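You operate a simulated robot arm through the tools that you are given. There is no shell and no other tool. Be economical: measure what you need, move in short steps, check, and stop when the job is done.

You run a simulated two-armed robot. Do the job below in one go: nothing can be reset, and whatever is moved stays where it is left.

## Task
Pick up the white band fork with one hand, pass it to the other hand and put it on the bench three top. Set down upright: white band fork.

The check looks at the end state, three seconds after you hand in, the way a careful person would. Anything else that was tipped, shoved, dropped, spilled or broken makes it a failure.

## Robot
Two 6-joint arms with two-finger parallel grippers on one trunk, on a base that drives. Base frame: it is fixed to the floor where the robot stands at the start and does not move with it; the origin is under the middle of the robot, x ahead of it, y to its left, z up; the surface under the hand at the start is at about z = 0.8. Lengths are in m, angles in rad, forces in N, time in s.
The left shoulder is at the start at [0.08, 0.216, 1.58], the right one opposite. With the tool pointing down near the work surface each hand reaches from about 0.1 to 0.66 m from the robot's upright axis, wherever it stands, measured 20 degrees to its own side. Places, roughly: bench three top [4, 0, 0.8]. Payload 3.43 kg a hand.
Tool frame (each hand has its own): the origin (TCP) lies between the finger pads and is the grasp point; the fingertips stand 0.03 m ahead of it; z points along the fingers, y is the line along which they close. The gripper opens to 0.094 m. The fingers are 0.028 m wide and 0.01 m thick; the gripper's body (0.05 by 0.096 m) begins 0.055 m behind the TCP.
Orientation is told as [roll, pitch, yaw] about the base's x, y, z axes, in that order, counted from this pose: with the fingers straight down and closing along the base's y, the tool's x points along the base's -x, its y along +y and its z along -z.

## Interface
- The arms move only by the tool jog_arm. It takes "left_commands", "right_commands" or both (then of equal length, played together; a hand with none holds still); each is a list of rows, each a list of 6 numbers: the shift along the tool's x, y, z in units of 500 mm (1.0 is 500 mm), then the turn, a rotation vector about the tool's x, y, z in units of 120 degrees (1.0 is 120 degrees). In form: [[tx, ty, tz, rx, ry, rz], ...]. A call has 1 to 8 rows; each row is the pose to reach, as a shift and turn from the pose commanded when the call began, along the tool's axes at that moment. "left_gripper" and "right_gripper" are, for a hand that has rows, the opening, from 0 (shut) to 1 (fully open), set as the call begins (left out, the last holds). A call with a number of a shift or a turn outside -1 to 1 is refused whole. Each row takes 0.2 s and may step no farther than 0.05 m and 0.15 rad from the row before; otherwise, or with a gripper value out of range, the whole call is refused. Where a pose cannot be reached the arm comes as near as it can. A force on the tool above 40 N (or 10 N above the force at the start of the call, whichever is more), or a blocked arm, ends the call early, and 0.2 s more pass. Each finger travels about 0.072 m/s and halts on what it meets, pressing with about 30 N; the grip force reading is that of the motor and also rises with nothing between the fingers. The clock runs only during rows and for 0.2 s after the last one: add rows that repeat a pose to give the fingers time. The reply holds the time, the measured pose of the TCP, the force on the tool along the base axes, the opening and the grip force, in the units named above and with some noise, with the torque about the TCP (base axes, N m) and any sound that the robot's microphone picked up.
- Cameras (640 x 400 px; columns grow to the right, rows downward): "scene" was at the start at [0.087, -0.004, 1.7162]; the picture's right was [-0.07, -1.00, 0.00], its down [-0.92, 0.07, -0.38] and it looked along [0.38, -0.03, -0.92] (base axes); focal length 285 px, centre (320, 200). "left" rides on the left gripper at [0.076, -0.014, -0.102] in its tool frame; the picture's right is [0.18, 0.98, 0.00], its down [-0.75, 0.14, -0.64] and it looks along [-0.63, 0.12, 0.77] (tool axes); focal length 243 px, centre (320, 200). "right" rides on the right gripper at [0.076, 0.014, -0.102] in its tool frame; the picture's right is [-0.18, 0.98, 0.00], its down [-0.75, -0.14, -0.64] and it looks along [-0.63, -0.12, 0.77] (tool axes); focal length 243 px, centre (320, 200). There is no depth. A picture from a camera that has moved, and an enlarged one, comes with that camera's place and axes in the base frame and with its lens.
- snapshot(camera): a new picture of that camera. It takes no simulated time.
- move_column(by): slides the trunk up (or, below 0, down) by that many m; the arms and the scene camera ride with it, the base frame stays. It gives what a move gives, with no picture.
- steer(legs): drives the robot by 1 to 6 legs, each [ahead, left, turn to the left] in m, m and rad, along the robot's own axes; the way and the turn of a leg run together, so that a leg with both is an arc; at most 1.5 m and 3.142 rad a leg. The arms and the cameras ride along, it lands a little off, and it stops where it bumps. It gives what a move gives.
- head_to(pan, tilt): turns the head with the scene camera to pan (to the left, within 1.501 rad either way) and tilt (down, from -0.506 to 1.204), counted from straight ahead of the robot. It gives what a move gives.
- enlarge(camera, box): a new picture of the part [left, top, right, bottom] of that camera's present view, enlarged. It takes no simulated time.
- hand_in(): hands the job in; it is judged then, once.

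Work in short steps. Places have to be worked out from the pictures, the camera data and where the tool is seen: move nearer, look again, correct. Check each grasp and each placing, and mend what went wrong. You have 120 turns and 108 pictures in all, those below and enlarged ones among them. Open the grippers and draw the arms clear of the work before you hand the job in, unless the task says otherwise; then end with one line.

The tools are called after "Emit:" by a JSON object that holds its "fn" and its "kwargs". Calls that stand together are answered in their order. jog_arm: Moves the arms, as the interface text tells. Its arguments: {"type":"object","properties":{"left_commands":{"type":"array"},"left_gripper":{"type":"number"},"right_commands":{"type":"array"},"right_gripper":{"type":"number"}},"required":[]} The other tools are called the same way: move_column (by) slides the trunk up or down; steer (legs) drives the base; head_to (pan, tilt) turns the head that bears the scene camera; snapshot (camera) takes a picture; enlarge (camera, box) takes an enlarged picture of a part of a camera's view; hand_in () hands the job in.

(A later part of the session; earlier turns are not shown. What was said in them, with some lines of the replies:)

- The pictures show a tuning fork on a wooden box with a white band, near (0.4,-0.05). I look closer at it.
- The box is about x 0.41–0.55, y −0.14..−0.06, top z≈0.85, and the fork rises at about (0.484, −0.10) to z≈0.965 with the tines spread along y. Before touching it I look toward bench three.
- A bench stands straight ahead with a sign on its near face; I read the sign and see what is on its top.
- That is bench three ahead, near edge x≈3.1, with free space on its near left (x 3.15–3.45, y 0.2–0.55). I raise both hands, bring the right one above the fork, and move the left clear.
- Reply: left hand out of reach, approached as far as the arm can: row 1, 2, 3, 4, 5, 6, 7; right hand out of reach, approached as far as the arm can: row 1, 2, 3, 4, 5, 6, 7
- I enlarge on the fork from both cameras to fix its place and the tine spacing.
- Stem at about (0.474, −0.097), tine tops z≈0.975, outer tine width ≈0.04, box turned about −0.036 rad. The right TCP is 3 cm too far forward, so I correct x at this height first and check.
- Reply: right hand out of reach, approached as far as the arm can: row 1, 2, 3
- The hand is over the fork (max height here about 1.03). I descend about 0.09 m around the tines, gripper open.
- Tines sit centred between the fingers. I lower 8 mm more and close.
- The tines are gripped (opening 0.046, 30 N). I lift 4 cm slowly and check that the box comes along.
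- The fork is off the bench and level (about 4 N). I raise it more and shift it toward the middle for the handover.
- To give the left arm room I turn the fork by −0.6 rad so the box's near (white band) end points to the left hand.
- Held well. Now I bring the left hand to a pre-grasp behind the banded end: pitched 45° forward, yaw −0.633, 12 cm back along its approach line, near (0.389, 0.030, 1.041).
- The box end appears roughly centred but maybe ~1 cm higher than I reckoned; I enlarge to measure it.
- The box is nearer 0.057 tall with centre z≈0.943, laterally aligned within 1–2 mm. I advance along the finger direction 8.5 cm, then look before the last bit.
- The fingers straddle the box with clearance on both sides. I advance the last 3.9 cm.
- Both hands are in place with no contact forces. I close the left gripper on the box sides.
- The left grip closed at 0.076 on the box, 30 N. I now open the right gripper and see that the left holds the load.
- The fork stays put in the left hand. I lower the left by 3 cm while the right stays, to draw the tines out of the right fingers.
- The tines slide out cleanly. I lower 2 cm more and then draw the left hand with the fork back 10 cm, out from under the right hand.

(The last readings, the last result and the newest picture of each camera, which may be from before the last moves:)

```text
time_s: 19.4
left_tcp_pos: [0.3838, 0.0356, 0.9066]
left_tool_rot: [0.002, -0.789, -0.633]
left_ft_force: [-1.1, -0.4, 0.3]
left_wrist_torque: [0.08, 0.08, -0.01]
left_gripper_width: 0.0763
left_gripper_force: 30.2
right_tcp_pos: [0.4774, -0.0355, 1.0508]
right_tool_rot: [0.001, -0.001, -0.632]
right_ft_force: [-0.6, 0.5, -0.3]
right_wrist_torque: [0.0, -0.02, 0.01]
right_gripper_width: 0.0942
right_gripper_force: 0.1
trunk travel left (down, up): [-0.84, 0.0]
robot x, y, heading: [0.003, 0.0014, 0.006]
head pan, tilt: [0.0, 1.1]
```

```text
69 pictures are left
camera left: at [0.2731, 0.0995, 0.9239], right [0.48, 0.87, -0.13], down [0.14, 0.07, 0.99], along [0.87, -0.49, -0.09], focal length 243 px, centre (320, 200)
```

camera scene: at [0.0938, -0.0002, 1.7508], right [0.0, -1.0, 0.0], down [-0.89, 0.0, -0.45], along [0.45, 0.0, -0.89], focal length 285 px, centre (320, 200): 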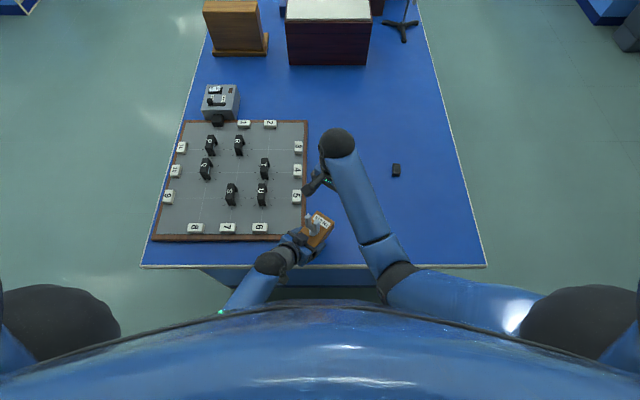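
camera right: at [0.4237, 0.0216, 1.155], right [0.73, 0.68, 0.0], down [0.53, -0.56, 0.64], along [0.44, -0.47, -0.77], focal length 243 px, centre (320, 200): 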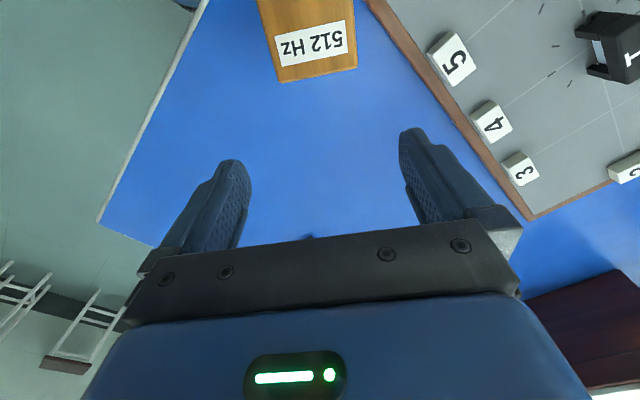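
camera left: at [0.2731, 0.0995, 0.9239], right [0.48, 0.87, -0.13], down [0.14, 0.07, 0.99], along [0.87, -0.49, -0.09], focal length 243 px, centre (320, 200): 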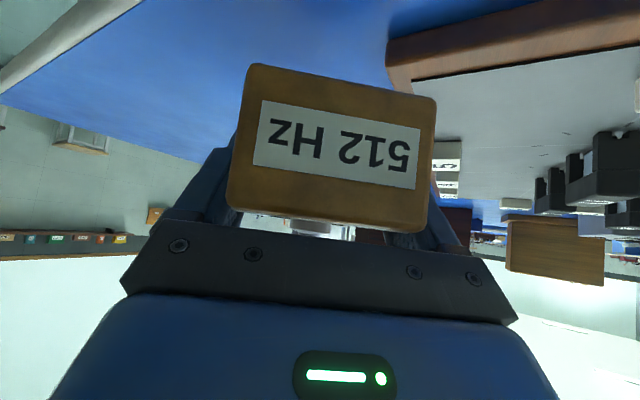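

The handover is done: the left holds the fork upright. I move the right hand off to its side and raise the left a bit for the drive.

Emit:
{"fn": "jog_arm", "kwargs": {"right_commands": [[-0.012, -0.073, 0, 0, 0, 0], [-0.025, -0.147, 0, 0, 0, 0], [-0.037, -0.22, 0, 0, 0, 0], [-0.049, -0.293, 0, 0, 0, 0], [-0.062, -0.367, 0, 0, 0, 0], [-0.074, -0.44, 0, 0, 0, 0]], "left_commands": [[-0.0142, 0, -0.0141, 0, 0, 0], [-0.0284, 0, -0.0281, 0, 0, 0], [-0.0426, 0, -0.0422, 0, 0, 0], [-0.0568, 0, -0.0563, 0, 0, 0], [-0.071, 0, -0.0703, 0, 0, 0], [-0.0852, 0, -0.0844, 0, 0, 0]]}}

Emit:
{"fn": "head_to", "kwargs": {"pan": 1.45, "tilt": 0.5}}

Emit:
{"fn": "snapshot", "kwargs": {"camera": "scene"}}

```text
time_s: 20.8
left_tcp_pos: [0.3816, 0.0377, 0.9654]
left_tool_rot: [0.003, -0.786, -0.633]
left_ft_force: [0.5, -0.6, -4.4]
left_wrist_torque: [0.04, 0.05, -0.01]
left_gripper_width: 0.0762
left_gripper_force: 30.4
right_tcp_pos: [0.3759, -0.2357, 1.0431]
right_tool_rot: [0.003, -0.004, -0.631]
right_ft_force: [-0.2, -0.1, 0.1]
right_wrist_torque: [0.03, 0.01, 0.01]
right_gripper_width: 0.0938
right_gripper_force: 0.0
right hand out of reach, approached as far as the arm can: row 2, 3, 4, 5, 6
trunk travel left (down, up): [-0.84, 0.0]
robot x, y, heading: [0.002, 0.0002, -0.003]
head pan, tilt: [0.0, 1.1]
```

```text
time_s: 22.4
left_tcp_pos: [0.3826, 0.0376, 0.9658]
left_tool_rot: [0.0, -0.787, -0.634]
left_ft_force: [-0.6, -0.4, -3.5]
left_wrist_torque: [0.06, 0.07, -0.01]
left_gripper_width: 0.0764
left_gripper_force: 29.7
right_tcp_pos: [0.3775, -0.2351, 1.0436]
right_tool_rot: [0.001, -0.004, -0.631]
right_ft_force: [-0.5, 0.3, 0.6]
right_wrist_torque: [0.01, 0.0, -0.02]
right_gripper_width: 0.094
right_gripper_force: 0.1
trunk travel left (down, up): [-0.84, 0.0]
robot x, y, heading: [-0.0019, 0.0029, -0.001]
head pan, tilt: [1.45, 0.499]
```

```text
68 pictures are left
camera scene: at [0.041, 0.0906, 1.7986], right [0.99, -0.12, 0.0], down [-0.06, -0.48, -0.88], along [0.11, 0.87, -0.48], focal length 285 px, centre (320, 200)
```

scene: 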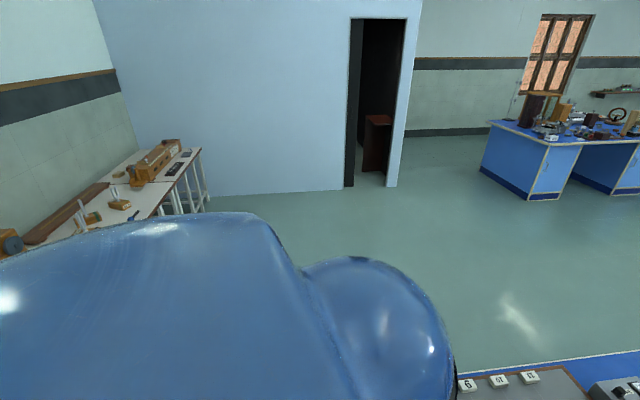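

The load now reads about 4 N on the left hand. Behind me there is a bench at about x −0.9 and the aisle on the left is open, so I back out 0.3 m, slide left 1.3 m, then check.

Emit:
{"fn": "steer", "kwargs": {"legs": [[-0.3, 0, 0], [0, 1.3, 0]]}}

Emit:
{"fn": "head_to", "kwargs": {"pan": 0.0, "tilt": 0.6}}

Emit:
{"fn": "snapshot", "kwargs": {"camera": "scene"}}

Emit:
{"fn": "snapshot", "kwargs": {"camera": "left"}}

```text
time_s: 30.6
left_tcp_pos: [0.0752, 1.3395, 0.9657]
left_tool_rot: [0.002, -0.787, -0.626]
left_ft_force: [0.3, 0.1, -3.5]
left_wrist_torque: [0.07, 0.05, 0.0]
left_gripper_width: 0.0761
left_gripper_force: 30.2
right_tcp_pos: [0.0714, 1.0656, 1.0413]
right_tool_rot: [0.003, -0.003, -0.623]
right_ft_force: [0.5, 0.2, -0.6]
right_wrist_torque: [0.03, 0.0, 0.0]
right_gripper_width: 0.0938
right_gripper_force: 0.2
trunk travel left (down, up): [-0.84, 0.0]
robot x, y, heading: [-0.3061, 1.298, 0.009]
head pan, tilt: [1.45, 0.499]
```

```text
time_s: 32.1
left_tcp_pos: [0.0759, 1.3403, 0.965]
left_tool_rot: [0.002, -0.785, -0.627]
left_ft_force: [-0.1, -0.3, -3.5]
left_wrist_torque: [0.07, 0.09, 0.04]
left_gripper_width: 0.0764
left_gripper_force: 30.0
right_tcp_pos: [0.0718, 1.067, 1.0414]
right_tool_rot: [0.002, -0.005, -0.621]
right_ft_force: [1.0, -0.1, -0.4]
right_wrist_torque: [0.0, -0.02, 0.01]
right_gripper_width: 0.0941
right_gripper_force: 0.1
trunk travel left (down, up): [-0.84, 0.0]
robot x, y, heading: [-0.3068, 1.3001, 0.004]
head pan, tilt: [0.0, 0.6]
```

```text
67 pictures are left
camera scene: at [-0.1883, 1.3005, 1.7895], right [0.01, -1.0, 0.0], down [-0.57, -0.01, -0.82], along [0.82, 0.01, -0.57], focal length 285 px, centre (320, 200)
```

scene: 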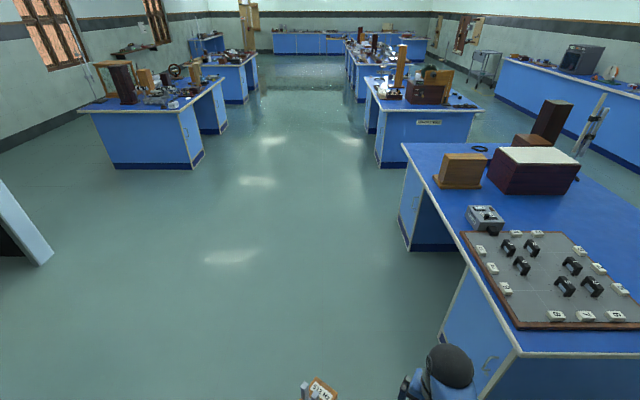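

```text
66 pictures are left
camera left: at [-0.0361, 1.4027, 0.9829], right [0.47, 0.87, -0.13], down [0.14, 0.07, 0.99], along [0.87, -0.48, -0.09], focal length 243 px, centre (320, 200)
```

left: 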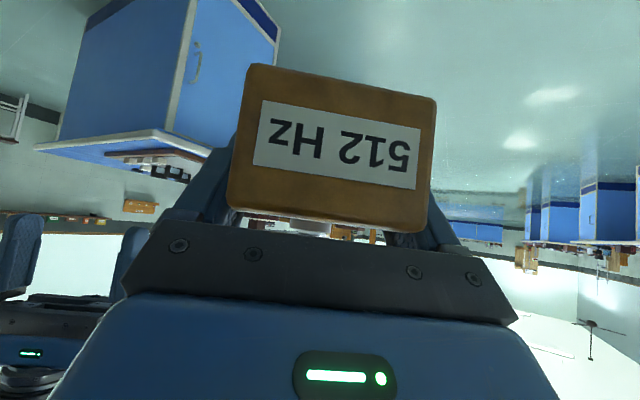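

The aisle is clear and the fork is firm. I drive 3.0 m ahead and look again.

Emit:
{"fn": "steer", "kwargs": {"legs": [[1.5, 0, 0], [1.5, 0, 0]]}}

Emit:
{"fn": "head_to", "kwargs": {"pan": -0.8, "tilt": 0.6}}

Emit:
{"fn": "snapshot", "kwargs": {"camera": "scene"}}

```text
time_s: 46.3
left_tcp_pos: [3.0163, 1.408, 0.9647]
left_tool_rot: [0.002, -0.788, -0.604]
left_ft_force: [0.1, -0.1, -3.7]
left_wrist_torque: [0.04, 0.04, -0.01]
left_gripper_width: 0.0763
left_gripper_force: 30.1
right_tcp_pos: [3.0209, 1.1336, 1.0421]
right_tool_rot: [0.004, -0.004, -0.601]
right_ft_force: [0.3, -0.1, 0.4]
right_wrist_torque: [-0.05, -0.02, 0.02]
right_gripper_width: 0.0939
right_gripper_force: 0.1
trunk travel left (down, up): [-0.84, 0.0]
robot x, y, heading: [2.637, 1.3554, 0.032]
head pan, tilt: [0.0, 0.6]
```

```text
time_s: 47.5
left_tcp_pos: [3.0169, 1.4067, 0.965]
left_tool_rot: [0.002, -0.786, -0.604]
left_ft_force: [0.4, 0.4, -3.9]
left_wrist_torque: [0.04, 0.11, 0.0]
left_gripper_width: 0.0764
left_gripper_force: 29.8
right_tcp_pos: [3.0218, 1.1337, 1.0417]
right_tool_rot: [0.002, -0.006, -0.599]
right_ft_force: [-0.2, 0.4, 0.8]
right_wrist_torque: [0.0, 0.05, 0.0]
right_gripper_width: 0.0942
right_gripper_force: 0.0
trunk travel left (down, up): [-0.84, 0.0]
robot x, y, heading: [2.638, 1.3579, 0.034]
head pan, tilt: [-0.799, 0.6]
```

```text
65 pictures are left
camera scene: at [2.7304, 1.2971, 1.7895], right [-0.69, -0.72, 0.0], down [-0.41, 0.39, -0.82], along [0.59, -0.57, -0.57], focal length 285 px, centre (320, 200)
```

scene: 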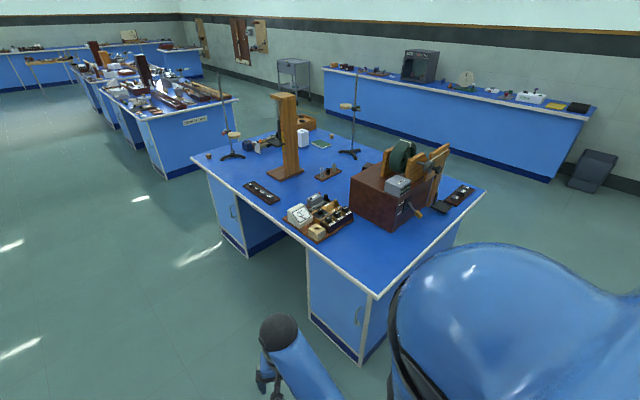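

Bench three's near-left corner is at (3.10, 0.63); the clear area is x 3.1–3.48, y 0.3–0.62. I drive 0.62 m ahead, turn to face −y, then look before going in.

Emit:
{"fn": "steer", "kwargs": {"legs": [[0.62, 0, 0], [0, 0, -1.605]]}}

Emit:
{"fn": "head_to", "kwargs": {"pan": 0.0, "tilt": 0.85}}

Emit:
{"fn": "snapshot", "kwargs": {"camera": "scene"}}

```text
time_s: 54.9
left_tcp_pos: [3.28, 0.9911, 0.9643]
left_tool_rot: [0.003, -0.788, -2.244]
left_ft_force: [-0.4, -0.8, -3.6]
left_wrist_torque: [0.06, -0.06, -0.02]
left_gripper_width: 0.0762
left_gripper_force: 30.0
right_tcp_pos: [3.0078, 1.0078, 1.0423]
right_tool_rot: [0.003, -0.006, -2.242]
right_ft_force: [0.1, -0.2, -0.9]
right_wrist_torque: [-0.02, -0.01, -0.03]
right_gripper_width: 0.0941
right_gripper_force: 0.2
trunk travel left (down, up): [-0.84, 0.0]
robot x, y, heading: [3.2597, 1.3748, -1.61]
head pan, tilt: [-0.799, 0.6]
```

```text
time_s: 56.0
left_tcp_pos: [3.2801, 0.9907, 0.964]
left_tool_rot: [0.001, -0.788, -2.245]
left_ft_force: [0.2, -0.5, -3.5]
left_wrist_torque: [0.07, -0.06, 0.03]
left_gripper_width: 0.0765
left_gripper_force: 30.5
right_tcp_pos: [3.009, 1.0065, 1.0422]
right_tool_rot: [0.002, -0.005, -2.241]
right_ft_force: [0.2, 0.4, -0.4]
right_wrist_torque: [0.01, -0.02, 0.01]
right_gripper_width: 0.0941
right_gripper_force: 0.0
trunk travel left (down, up): [-0.84, 0.0]
robot x, y, heading: [3.2568, 1.3739, -1.61]
head pan, tilt: [0.0, 0.85]
```

```text
64 pictures are left
camera scene: at [3.2532, 1.2656, 1.7686], right [-1.0, 0.04, 0.0], down [0.03, 0.75, -0.66], along [-0.03, -0.66, -0.75], focal length 285 px, centre (320, 200)
```

scene: 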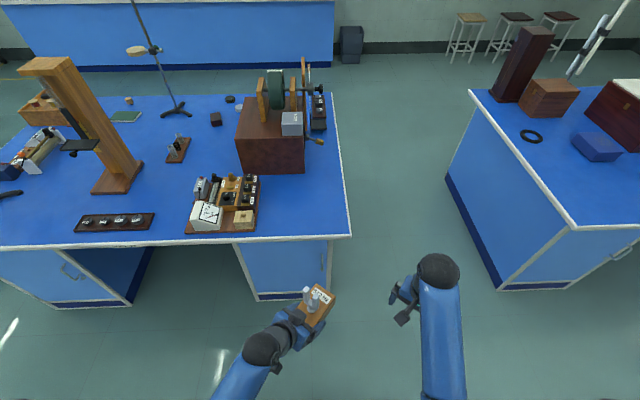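

The target spot for the box centre is about (3.26, 0.47), clear of the instrument (x≥3.49) and dark box (y≤0.23). I drive ahead 0.38 m.

Emit:
{"fn": "steer", "kwargs": {"legs": [[0.38, 0, 0]]}}

Emit:
{"fn": "head_to", "kwargs": {"pan": 0.0, "tilt": 1.1}}

Emit:
{"fn": "snapshot", "kwargs": {"camera": "scene"}}

```text
time_s: 58.5
left_tcp_pos: [3.2636, 0.6135, 0.9656]
left_tool_rot: [0.005, -0.788, -2.251]
left_ft_force: [0.4, 0.1, -3.8]
left_wrist_torque: [0.06, -0.06, 0.01]
left_gripper_width: 0.0763
left_gripper_force: 29.7
right_tcp_pos: [2.9918, 0.6308, 1.0429]
right_tool_rot: [0.003, -0.007, -2.247]
right_ft_force: [-0.3, -0.4, -0.2]
right_wrist_torque: [0.01, 0.0, -0.03]
right_gripper_width: 0.094
right_gripper_force: 0.0
trunk travel left (down, up): [-0.84, 0.0]
robot x, y, heading: [3.2449, 0.9955, -1.62]
head pan, tilt: [0.0, 0.85]
```

```text
time_s: 59.2
left_tcp_pos: [3.2636, 0.6123, 0.9657]
left_tool_rot: [0.002, -0.786, -2.248]
left_ft_force: [-0.5, 0.5, -3.9]
left_wrist_torque: [0.04, -0.07, 0.02]
left_gripper_width: 0.0762
left_gripper_force: 30.8
right_tcp_pos: [2.9898, 0.6279, 1.0431]
right_tool_rot: [0.002, -0.006, -2.246]
right_ft_force: [1.1, 0.1, -0.5]
right_wrist_torque: [0.0, -0.01, -0.01]
right_gripper_width: 0.0942
right_gripper_force: 0.1
trunk travel left (down, up): [-0.84, 0.0]
robot x, y, heading: [3.2425, 0.9939, -1.615]
head pan, tilt: [0.0, 1.1]
```

```text
63 pictures are left
camera scene: at [3.2376, 0.9013, 1.7509], right [-1.0, 0.04, 0.0], down [0.04, 0.89, -0.45], along [-0.02, -0.45, -0.89], focal length 285 px, centre (320, 200)
```

scene: 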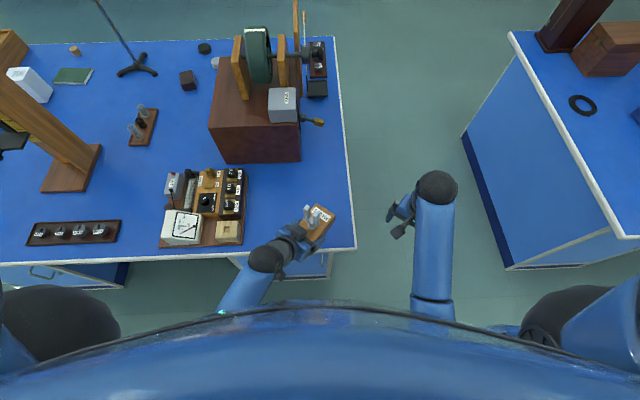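

Now I extend the left hand 12 cm further over the bench at the same height.

Emit:
{"fn": "jog_arm", "kwargs": {"left_commands": [[-0.033, 0.0376, 0.0331, 0, 0, 0], [-0.066, 0.0752, 0.0662, 0, 0, 0], [-0.099, 0.1128, 0.0993, 0, 0, 0], [-0.132, 0.1504, 0.1324, 0, 0, 0], [-0.132, 0.1504, 0.1324, 0, 0, 0]]}}

Emit:
{"fn": "enlarge", "kwargs": {"camera": "scene", "box": [140, 120, 380, 270]}}

Emit:
{"fn": "snapshot", "kwargs": {"camera": "left"}}

Emit:
{"fn": "snapshot", "kwargs": {"camera": "right"}}

```text
time_s: 60.4
left_tcp_pos: [3.2636, 0.4915, 0.9644]
left_tool_rot: [0.001, -0.785, -2.247]
left_ft_force: [0.5, -0.2, -4.1]
left_wrist_torque: [0.09, -0.04, -0.01]
left_gripper_width: 0.0764
left_gripper_force: 29.7
right_tcp_pos: [2.9916, 0.6275, 1.0418]
right_tool_rot: [0.002, -0.005, -2.245]
right_ft_force: [0.9, -0.1, -0.7]
right_wrist_torque: [-0.04, -0.03, 0.01]
right_gripper_width: 0.0943
right_gripper_force: 0.2
trunk travel left (down, up): [-0.84, 0.0]
robot x, y, heading: [3.245, 0.9959, -1.614]
head pan, tilt: [0.0, 1.1]
```

```text
2.67 times, centred on (260, 195) of scene
camera zoom: at [3.2375, 0.9009, 1.7509], right [-1.0, 0.04, 0.0], down [0.04, 0.89, -0.45], along [-0.02, -0.45, -0.89], focal length 760 px, centre (480, 213)
```

zoom: 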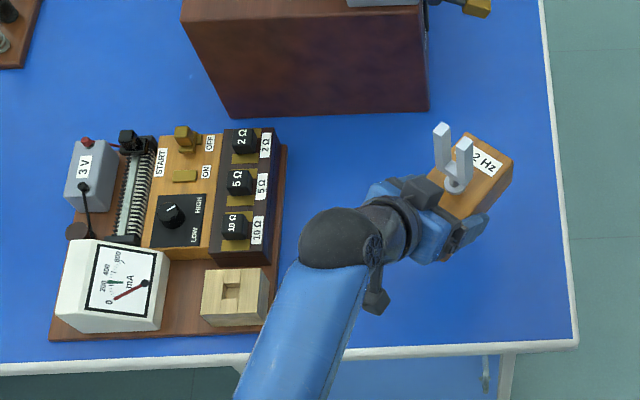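

```text
61 pictures are left
camera left: at [3.3314, 0.5994, 0.9827], right [0.85, -0.51, -0.13], down [0.06, -0.15, 0.99], along [-0.53, -0.84, -0.1], focal length 243 px, centre (320, 200)
```

left: 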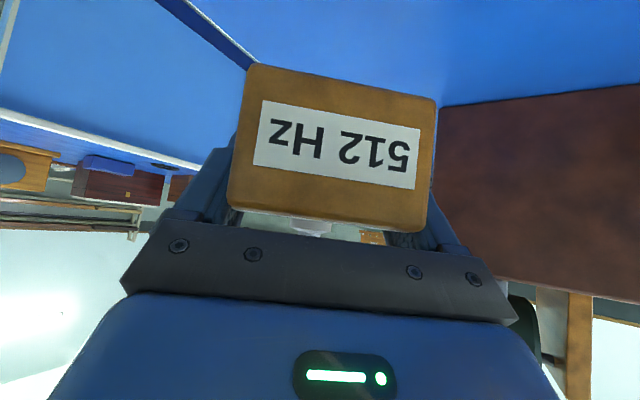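

```text
60 pictures are left
camera right: at [3.0493, 0.6796, 1.1449], right [0.65, -0.76, 0.0], down [-0.58, -0.5, 0.65], along [-0.49, -0.42, -0.76], focal length 243 px, centre (320, 200)
```

right: 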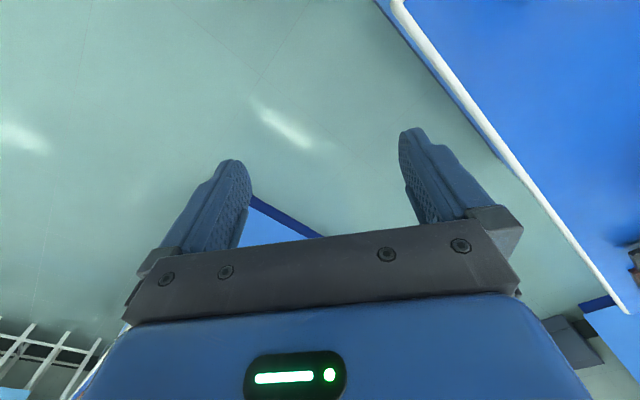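

The spot below is clear. I lower 11 cm first, then go on in small steps.

Emit:
{"fn": "jog_arm", "kwargs": {"left_commands": [[0.04, 0, 0.0395, 0, 0, 0], [0.08, 0, 0.079, 0, 0, 0], [0.12, 0, 0.119, 0, 0, 0], [0.156, 0, 0.155, 0, 0, 0], [0.156, 0, 0.155, 0, 0, 0]]}}

Emit:
{"fn": "snapshot", "kwargs": {"camera": "left"}}

Emit:
{"fn": "enlarge", "kwargs": {"camera": "scene", "box": [140, 120, 380, 270]}}

```text
time_s: 61.6
left_tcp_pos: [3.265, 0.4911, 0.8559]
left_tool_rot: [0.0, -0.786, -2.248]
left_ft_force: [-0.6, -0.6, -3.3]
left_wrist_torque: [0.08, -0.07, -0.01]
left_gripper_width: 0.0764
left_gripper_force: 29.9
right_tcp_pos: [2.9909, 0.627, 1.0419]
right_tool_rot: [0.002, -0.005, -2.246]
right_ft_force: [-0.4, -0.4, -0.3]
right_wrist_torque: [-0.01, -0.01, 0.01]
right_gripper_width: 0.0939
right_gripper_force: 0.1
trunk travel left (down, up): [-0.84, 0.0]
robot x, y, heading: [3.2425, 0.9952, -1.615]
head pan, tilt: [0.0, 1.1]
```

```text
59 pictures are left
camera left: at [3.3322, 0.599, 0.8739], right [0.85, -0.51, -0.13], down [0.06, -0.15, 0.99], along [-0.53, -0.84, -0.1], focal length 243 px, centre (320, 200)
```

left: 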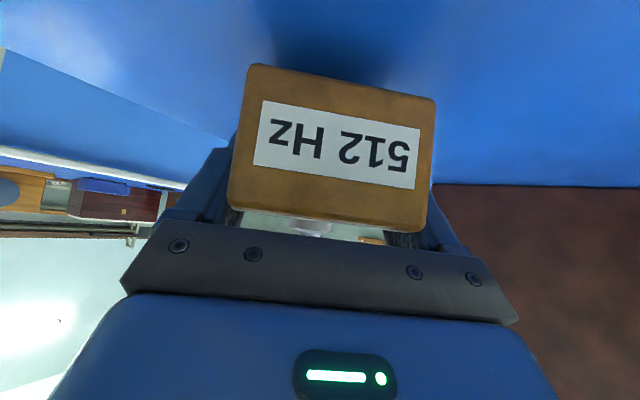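

```text
2.67 times, centred on (260, 195) of scene
camera zoom: at [3.2375, 0.9005, 1.7508], right [-1.0, 0.04, 0.0], down [0.04, 0.89, -0.45], along [-0.02, -0.45, -0.89], focal length 760 px, centre (480, 213)
```

zoom: 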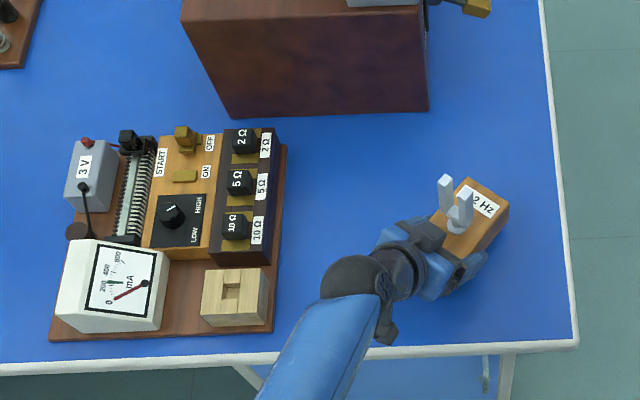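

About 2 cm remain. I lower 12 mm in 4 mm rows, watching the force.

Emit:
{"fn": "jog_arm", "kwargs": {"left_commands": [[0.0057, 0, 0.0056, 0, 0, 0], [0.0113, 0, 0.0113, 0, 0, 0], [0.017, 0, 0.0169, 0, 0, 0], [0.017, 0, 0.0169, 0, 0, 0]]}}

Emit:
{"fn": "jog_arm", "kwargs": {"left_commands": [[0.0028, 0, 0.0028, 0, 0, 0], [0.0042, 0, 0.0042, 0, 0, 0], [0.0042, 0, 0.0042, 0, 0, 0]]}}

```text
time_s: 62.6
left_tcp_pos: [3.2642, 0.4911, 0.8418]
left_tool_rot: [0.003, -0.786, -2.25]
left_ft_force: [0.0, 0.0, -4.0]
left_wrist_torque: [0.05, -0.04, -0.01]
left_gripper_width: 0.0764
left_gripper_force: 30.1
right_tcp_pos: [2.9918, 0.6281, 1.0416]
right_tool_rot: [0.002, -0.004, -2.245]
right_ft_force: [0.1, -0.2, 0.5]
right_wrist_torque: [-0.04, -0.01, 0.01]
right_gripper_width: 0.094
right_gripper_force: 0.0
trunk travel left (down, up): [-0.84, 0.0]
robot x, y, heading: [3.2415, 0.9977, -1.615]
head pan, tilt: [0.0, 1.1]
```

```text
time_s: 63.4
left_tcp_pos: [3.2633, 0.4918, 0.8412]
left_tool_rot: [0.002, -0.786, -2.249]
left_ft_force: [0.3, -0.3, -4.1]
left_wrist_torque: [0.06, -0.03, 0.0]
left_gripper_width: 0.0764
left_gripper_force: 30.2
right_tcp_pos: [2.9915, 0.6275, 1.0409]
right_tool_rot: [0.001, -0.005, -2.245]
right_ft_force: [0.6, -1.4, 1.7]
right_wrist_torque: [0.02, -0.01, 0.03]
right_gripper_width: 0.0941
right_gripper_force: 0.0
trunk travel left (down, up): [-0.84, 0.0]
robot x, y, heading: [3.2438, 0.9958, -1.613]
head pan, tilt: [0.0, 1.1]
```

No contact yet (still 4 N of weight). I look at the gap under the box with the left camera.

Emit:
{"fn": "snapshot", "kwargs": {"camera": "left"}}

Emit:
{"fn": "jog_arm", "kwargs": {"left_commands": [[0.0028, 0, 0.0028, 0, 0, 0], [0.0056, 0, 0.0056, 0, 0, 0], [0.0056, 0, 0.0056, 0, 0, 0]]}}

```text
57 pictures are left
camera left: at [3.3314, 0.5999, 0.8579], right [0.85, -0.51, -0.13], down [0.06, -0.15, 0.99], along [-0.53, -0.84, -0.1], focal length 243 px, centre (320, 200)
```

left: 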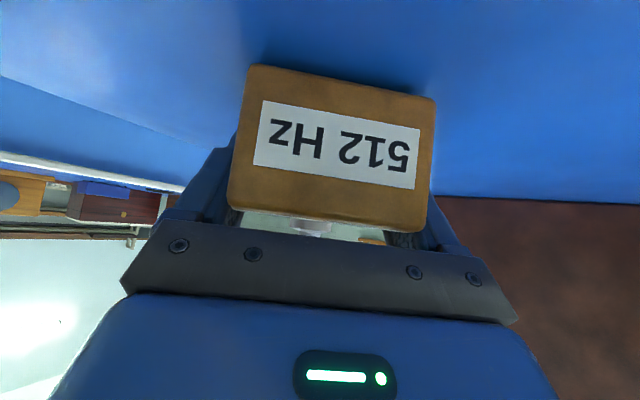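

```text
time_s: 64.2
left_tcp_pos: [3.2644, 0.4918, 0.8355]
left_tool_rot: [0.001, -0.785, -2.248]
left_ft_force: [0.4, -0.5, -4.1]
left_wrist_torque: [0.06, -0.09, -0.02]
left_gripper_width: 0.0764
left_gripper_force: 30.2
right_tcp_pos: [2.9905, 0.6287, 1.0416]
right_tool_rot: [0.001, -0.006, -2.247]
right_ft_force: [-0.2, 0.4, -0.5]
right_wrist_torque: [-0.01, 0.01, 0.03]
right_gripper_width: 0.0943
right_gripper_force: 0.0
trunk travel left (down, up): [-0.84, 0.0]
robot x, y, heading: [3.2449, 0.9964, -1.619]
head pan, tilt: [0.0, 1.1]
```

Still hanging free. I keep lowering in 2 mm rows.

Emit:
{"fn": "jog_arm", "kwargs": {"left_commands": [[0.0028, 0, 0.0028, 0, 0, 0], [0.0028, 0, 0.0028, 0, 0, 0]]}}

Emit:
{"fn": "jog_arm", "kwargs": {"left_commands": [[0.0028, 0, 0.0028, 0, 0, 0], [0.0028, 0, 0.0028, 0, 0, 0]]}}

Emit:
{"fn": "enlarge", "kwargs": {"camera": "left", "box": [220, 20, 460, 170]}}

```text
time_s: 64.8
left_tcp_pos: [3.2643, 0.4905, 0.8353]
left_tool_rot: [0.003, -0.789, -2.249]
left_ft_force: [-0.6, 0.9, 2.4]
left_wrist_torque: [-0.25, 0.61, -0.05]
left_gripper_width: 0.0764
left_gripper_force: 29.6
right_tcp_pos: [2.9901, 0.6284, 1.0433]
right_tool_rot: [0.003, -0.004, -2.246]
right_ft_force: [-0.5, 0.3, 0.7]
right_wrist_torque: [0.05, -0.01, 0.02]
right_gripper_width: 0.0941
right_gripper_force: 0.0
trunk travel left (down, up): [-0.84, 0.0]
robot x, y, heading: [3.2464, 0.9961, -1.615]
head pan, tilt: [0.0, 1.1]
```

```text
time_s: 65.4
left_tcp_pos: [3.2644, 0.4911, 0.8342]
left_tool_rot: [0.004, -0.791, -2.25]
left_ft_force: [3.3, 0.9, 19.8]
left_wrist_torque: [0.86, -0.05, -0.15]
left_gripper_width: 0.0759
left_gripper_force: 29.5
right_tcp_pos: [2.9909, 0.6294, 1.0424]
right_tool_rot: [0.003, -0.009, -2.247]
right_ft_force: [-0.1, -1.3, 0.7]
right_wrist_torque: [-0.01, 0.03, 0.03]
right_gripper_width: 0.0939
right_gripper_force: 0.0
trunk travel left (down, up): [-0.84, 0.0]
robot x, y, heading: [3.2397, 0.9954, -1.616]
head pan, tilt: [0.0, 1.1]
```

```text
2.67 times, centred on (340, 95) of left
camera zoom: at [3.3318, 0.5993, 0.852], right [0.85, -0.51, -0.13], down [0.06, -0.14, 0.99], along [-0.53, -0.85, -0.09], focal length 647 px, centre (267, 480)
```

zoom: 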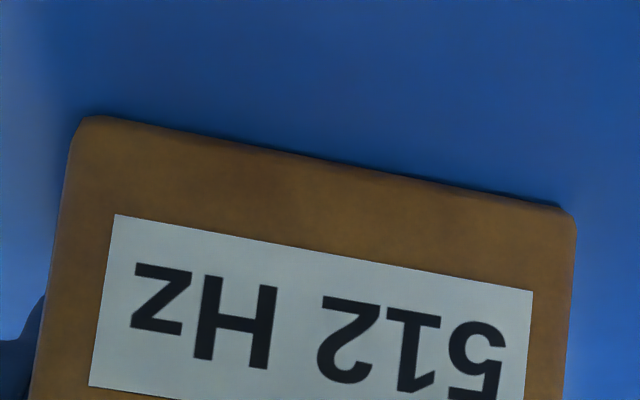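

The box touches the bench (20 N). I ease off 1.5 mm, then open the left gripper.

Emit:
{"fn": "jog_arm", "kwargs": {"left_commands": [[-0.0021, 0, -0.0021, 0, 0, 0], [-0.0021, 0, -0.0021, 0, 0, 0]]}}

Emit:
{"fn": "jog_arm", "kwargs": {"left_commands": [[0, 0, 0, 0, 0, 0], [0, 0, 0, 0, 0, 0], [0, 0, 0, 0, 0, 0]], "left_gripper": 1}}

Emit:
{"fn": "snapshot", "kwargs": {"camera": "left"}}

Emit:
{"fn": "enlarge", "kwargs": {"camera": "scene", "box": [220, 150, 380, 250]}}

```text
time_s: 66.0
left_tcp_pos: [3.2649, 0.4915, 0.8342]
left_tool_rot: [0.004, -0.789, -2.249]
left_ft_force: [3.1, -1.4, 11.2]
left_wrist_torque: [-0.64, 0.3, 0.32]
left_gripper_width: 0.0763
left_gripper_force: 29.9
right_tcp_pos: [2.9911, 0.6289, 1.0434]
right_tool_rot: [0.001, -0.005, -2.248]
right_ft_force: [0.0, -0.4, -0.7]
right_wrist_torque: [0.0, 0.04, 0.02]
right_gripper_width: 0.0942
right_gripper_force: 0.1
trunk travel left (down, up): [-0.84, 0.0]
robot x, y, heading: [3.2422, 0.9969, -1.615]
head pan, tilt: [0.0, 1.1]
```

```text
time_s: 66.8
left_tcp_pos: [3.2644, 0.4916, 0.8341]
left_tool_rot: [0.003, -0.785, -2.25]
left_ft_force: [0.0, -0.5, 0.6]
left_wrist_torque: [-0.02, 0.02, 0.04]
left_gripper_width: 0.0943
left_gripper_force: 0.1
right_tcp_pos: [2.9903, 0.6284, 1.0421]
right_tool_rot: [0.002, -0.006, -2.247]
right_ft_force: [-0.2, 0.3, -0.1]
right_wrist_torque: [0.01, -0.04, 0.05]
right_gripper_width: 0.0939
right_gripper_force: 0.0
trunk travel left (down, up): [-0.84, 0.0]
robot x, y, heading: [3.2413, 0.9982, -1.609]
head pan, tilt: [0.0, 1.1]
```

```text
55 pictures are left
camera left: at [3.3316, 0.5995, 0.8518], right [0.85, -0.51, -0.13], down [0.06, -0.15, 0.99], along [-0.53, -0.84, -0.1], focal length 243 px, centre (320, 200)
```

left: 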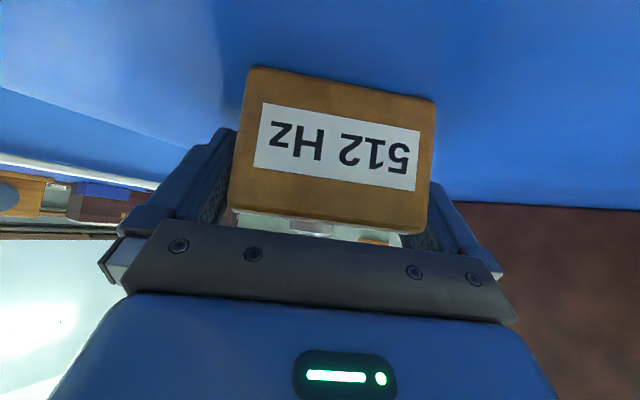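

```text
4.00 times, centred on (300, 200) of scene
camera zoom: at [3.2376, 0.9017, 1.7509], right [-1.0, 0.04, 0.0], down [0.04, 0.89, -0.45], along [-0.02, -0.45, -0.89], focal length 1140 px, centre (400, 200)
```

zoom: 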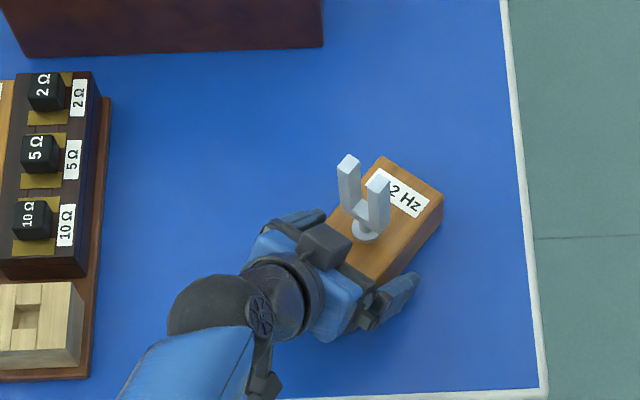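

Released and standing upright. I withdraw the left hand straight back along its fingers.

Emit:
{"fn": "jog_arm", "kwargs": {"left_commands": [[0, 0, -0.04, 0, 0, 0], [0, 0, -0.1, 0, 0, 0], [0, 0, -0.17, 0, 0, 0], [0, 0, -0.24, 0, 0, 0], [0, 0, -0.31, 0, 0, 0], [0, 0, -0.31, 0, 0, 0]]}}

Emit:
{"fn": "snapshot", "kwargs": {"camera": "left"}}

Emit:
{"fn": "enlarge", "kwargs": {"camera": "scene", "box": [140, 120, 380, 270]}}

```text
time_s: 68.2
left_tcp_pos: [3.3311, 0.5774, 0.9427]
left_tool_rot: [0.001, -0.786, -2.25]
left_ft_force: [0.7, 0.0, 0.2]
left_wrist_torque: [0.02, 0.01, 0.03]
left_gripper_width: 0.0938
left_gripper_force: 0.0
right_tcp_pos: [2.9912, 0.6288, 1.0419]
right_tool_rot: [0.003, -0.004, -2.247]
right_ft_force: [-0.4, 0.1, 0.2]
right_wrist_torque: [0.05, -0.01, -0.03]
right_gripper_width: 0.0938
right_gripper_force: 0.1
trunk travel left (down, up): [-0.84, 0.0]
robot x, y, heading: [3.2425, 0.9948, -1.614]
head pan, tilt: [0.0, 1.1]
```

```text
53 pictures are left
camera left: at [3.3993, 0.6859, 0.9606], right [0.85, -0.51, -0.13], down [0.06, -0.15, 0.99], along [-0.53, -0.84, -0.1], focal length 243 px, centre (320, 200)
```

left: 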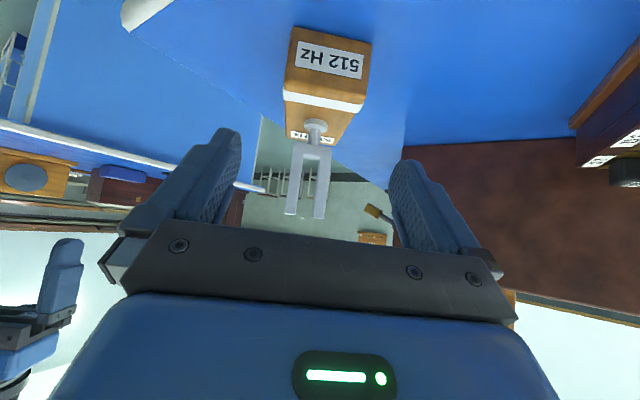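

```text
2.67 times, centred on (260, 195) of scene
camera zoom: at [3.2375, 0.9013, 1.7509], right [-1.0, 0.04, 0.0], down [0.04, 0.89, -0.45], along [-0.02, -0.45, -0.89], focal length 760 px, centre (480, 213)
```

zoom: 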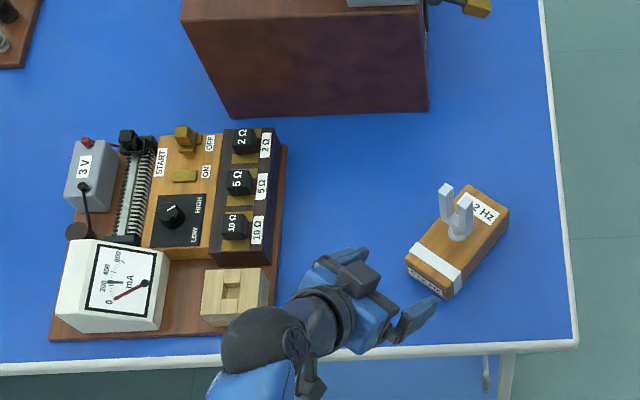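

The fork stands upright and clear on bench three. I back the robot off 0.4 m so the arms are away, and take a last look.

Emit:
{"fn": "steer", "kwargs": {"legs": [[-0.4, 0, 0]]}}

Emit:
{"fn": "head_to", "kwargs": {"pan": 0.0, "tilt": 0.85}}

Emit:
{"fn": "snapshot", "kwargs": {"camera": "scene"}}

```text
time_s: 70.7
left_tcp_pos: [3.3486, 0.9705, 0.9419]
left_tool_rot: [-0.001, -0.786, -2.247]
left_ft_force: [0.3, 0.7, 0.3]
left_wrist_torque: [-0.02, 0.02, -0.01]
left_gripper_width: 0.0941
left_gripper_force: 0.1
right_tcp_pos: [3.0078, 1.0211, 1.0408]
right_tool_rot: [0.001, -0.003, -2.245]
right_ft_force: [0.4, 0.4, -0.5]
right_wrist_torque: [0.03, -0.02, 0.04]
right_gripper_width: 0.0941
right_gripper_force: 0.0
trunk travel left (down, up): [-0.84, 0.0]
robot x, y, heading: [3.2563, 1.3923, -1.616]
head pan, tilt: [0.0, 1.1]
```

```text
time_s: 71.5
left_tcp_pos: [3.3489, 0.9717, 0.9431]
left_tool_rot: [0.003, -0.788, -2.249]
left_ft_force: [0.5, 0.1, 0.4]
left_wrist_torque: [-0.01, 0.01, 0.01]
left_gripper_width: 0.0941
left_gripper_force: 0.1
right_tcp_pos: [3.0075, 1.0236, 1.0427]
right_tool_rot: [0.002, -0.004, -2.247]
right_ft_force: [0.6, 0.8, -0.2]
right_wrist_torque: [-0.02, 0.02, 0.02]
right_gripper_width: 0.0941
right_gripper_force: 0.0
trunk travel left (down, up): [-0.84, 0.0]
robot x, y, heading: [3.2598, 1.3883, -1.614]
head pan, tilt: [0.0, 0.85]
```

```text
51 pictures are left
camera scene: at [3.254, 1.281, 1.7685], right [-1.0, 0.04, 0.0], down [0.03, 0.75, -0.66], along [-0.03, -0.66, -0.75], focal length 285 px, centre (320, 200)
```

scene: 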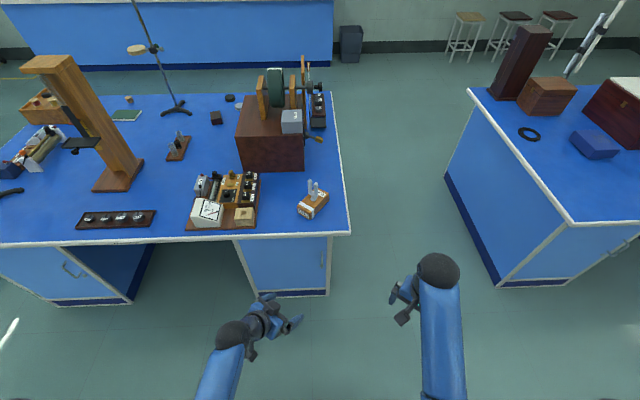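

The fork stands upright on bench three, nothing else has moved, and both grippers are open and clear. I hand in.

Emit:
{"fn": "hand_in", "kwargs": {}}

```text
The job is handed in.
```

The white band fork was picked up with the right hand, passed in the air to the left hand, and set down upright on the bench three top, with nothing else disturbed in the final picture.
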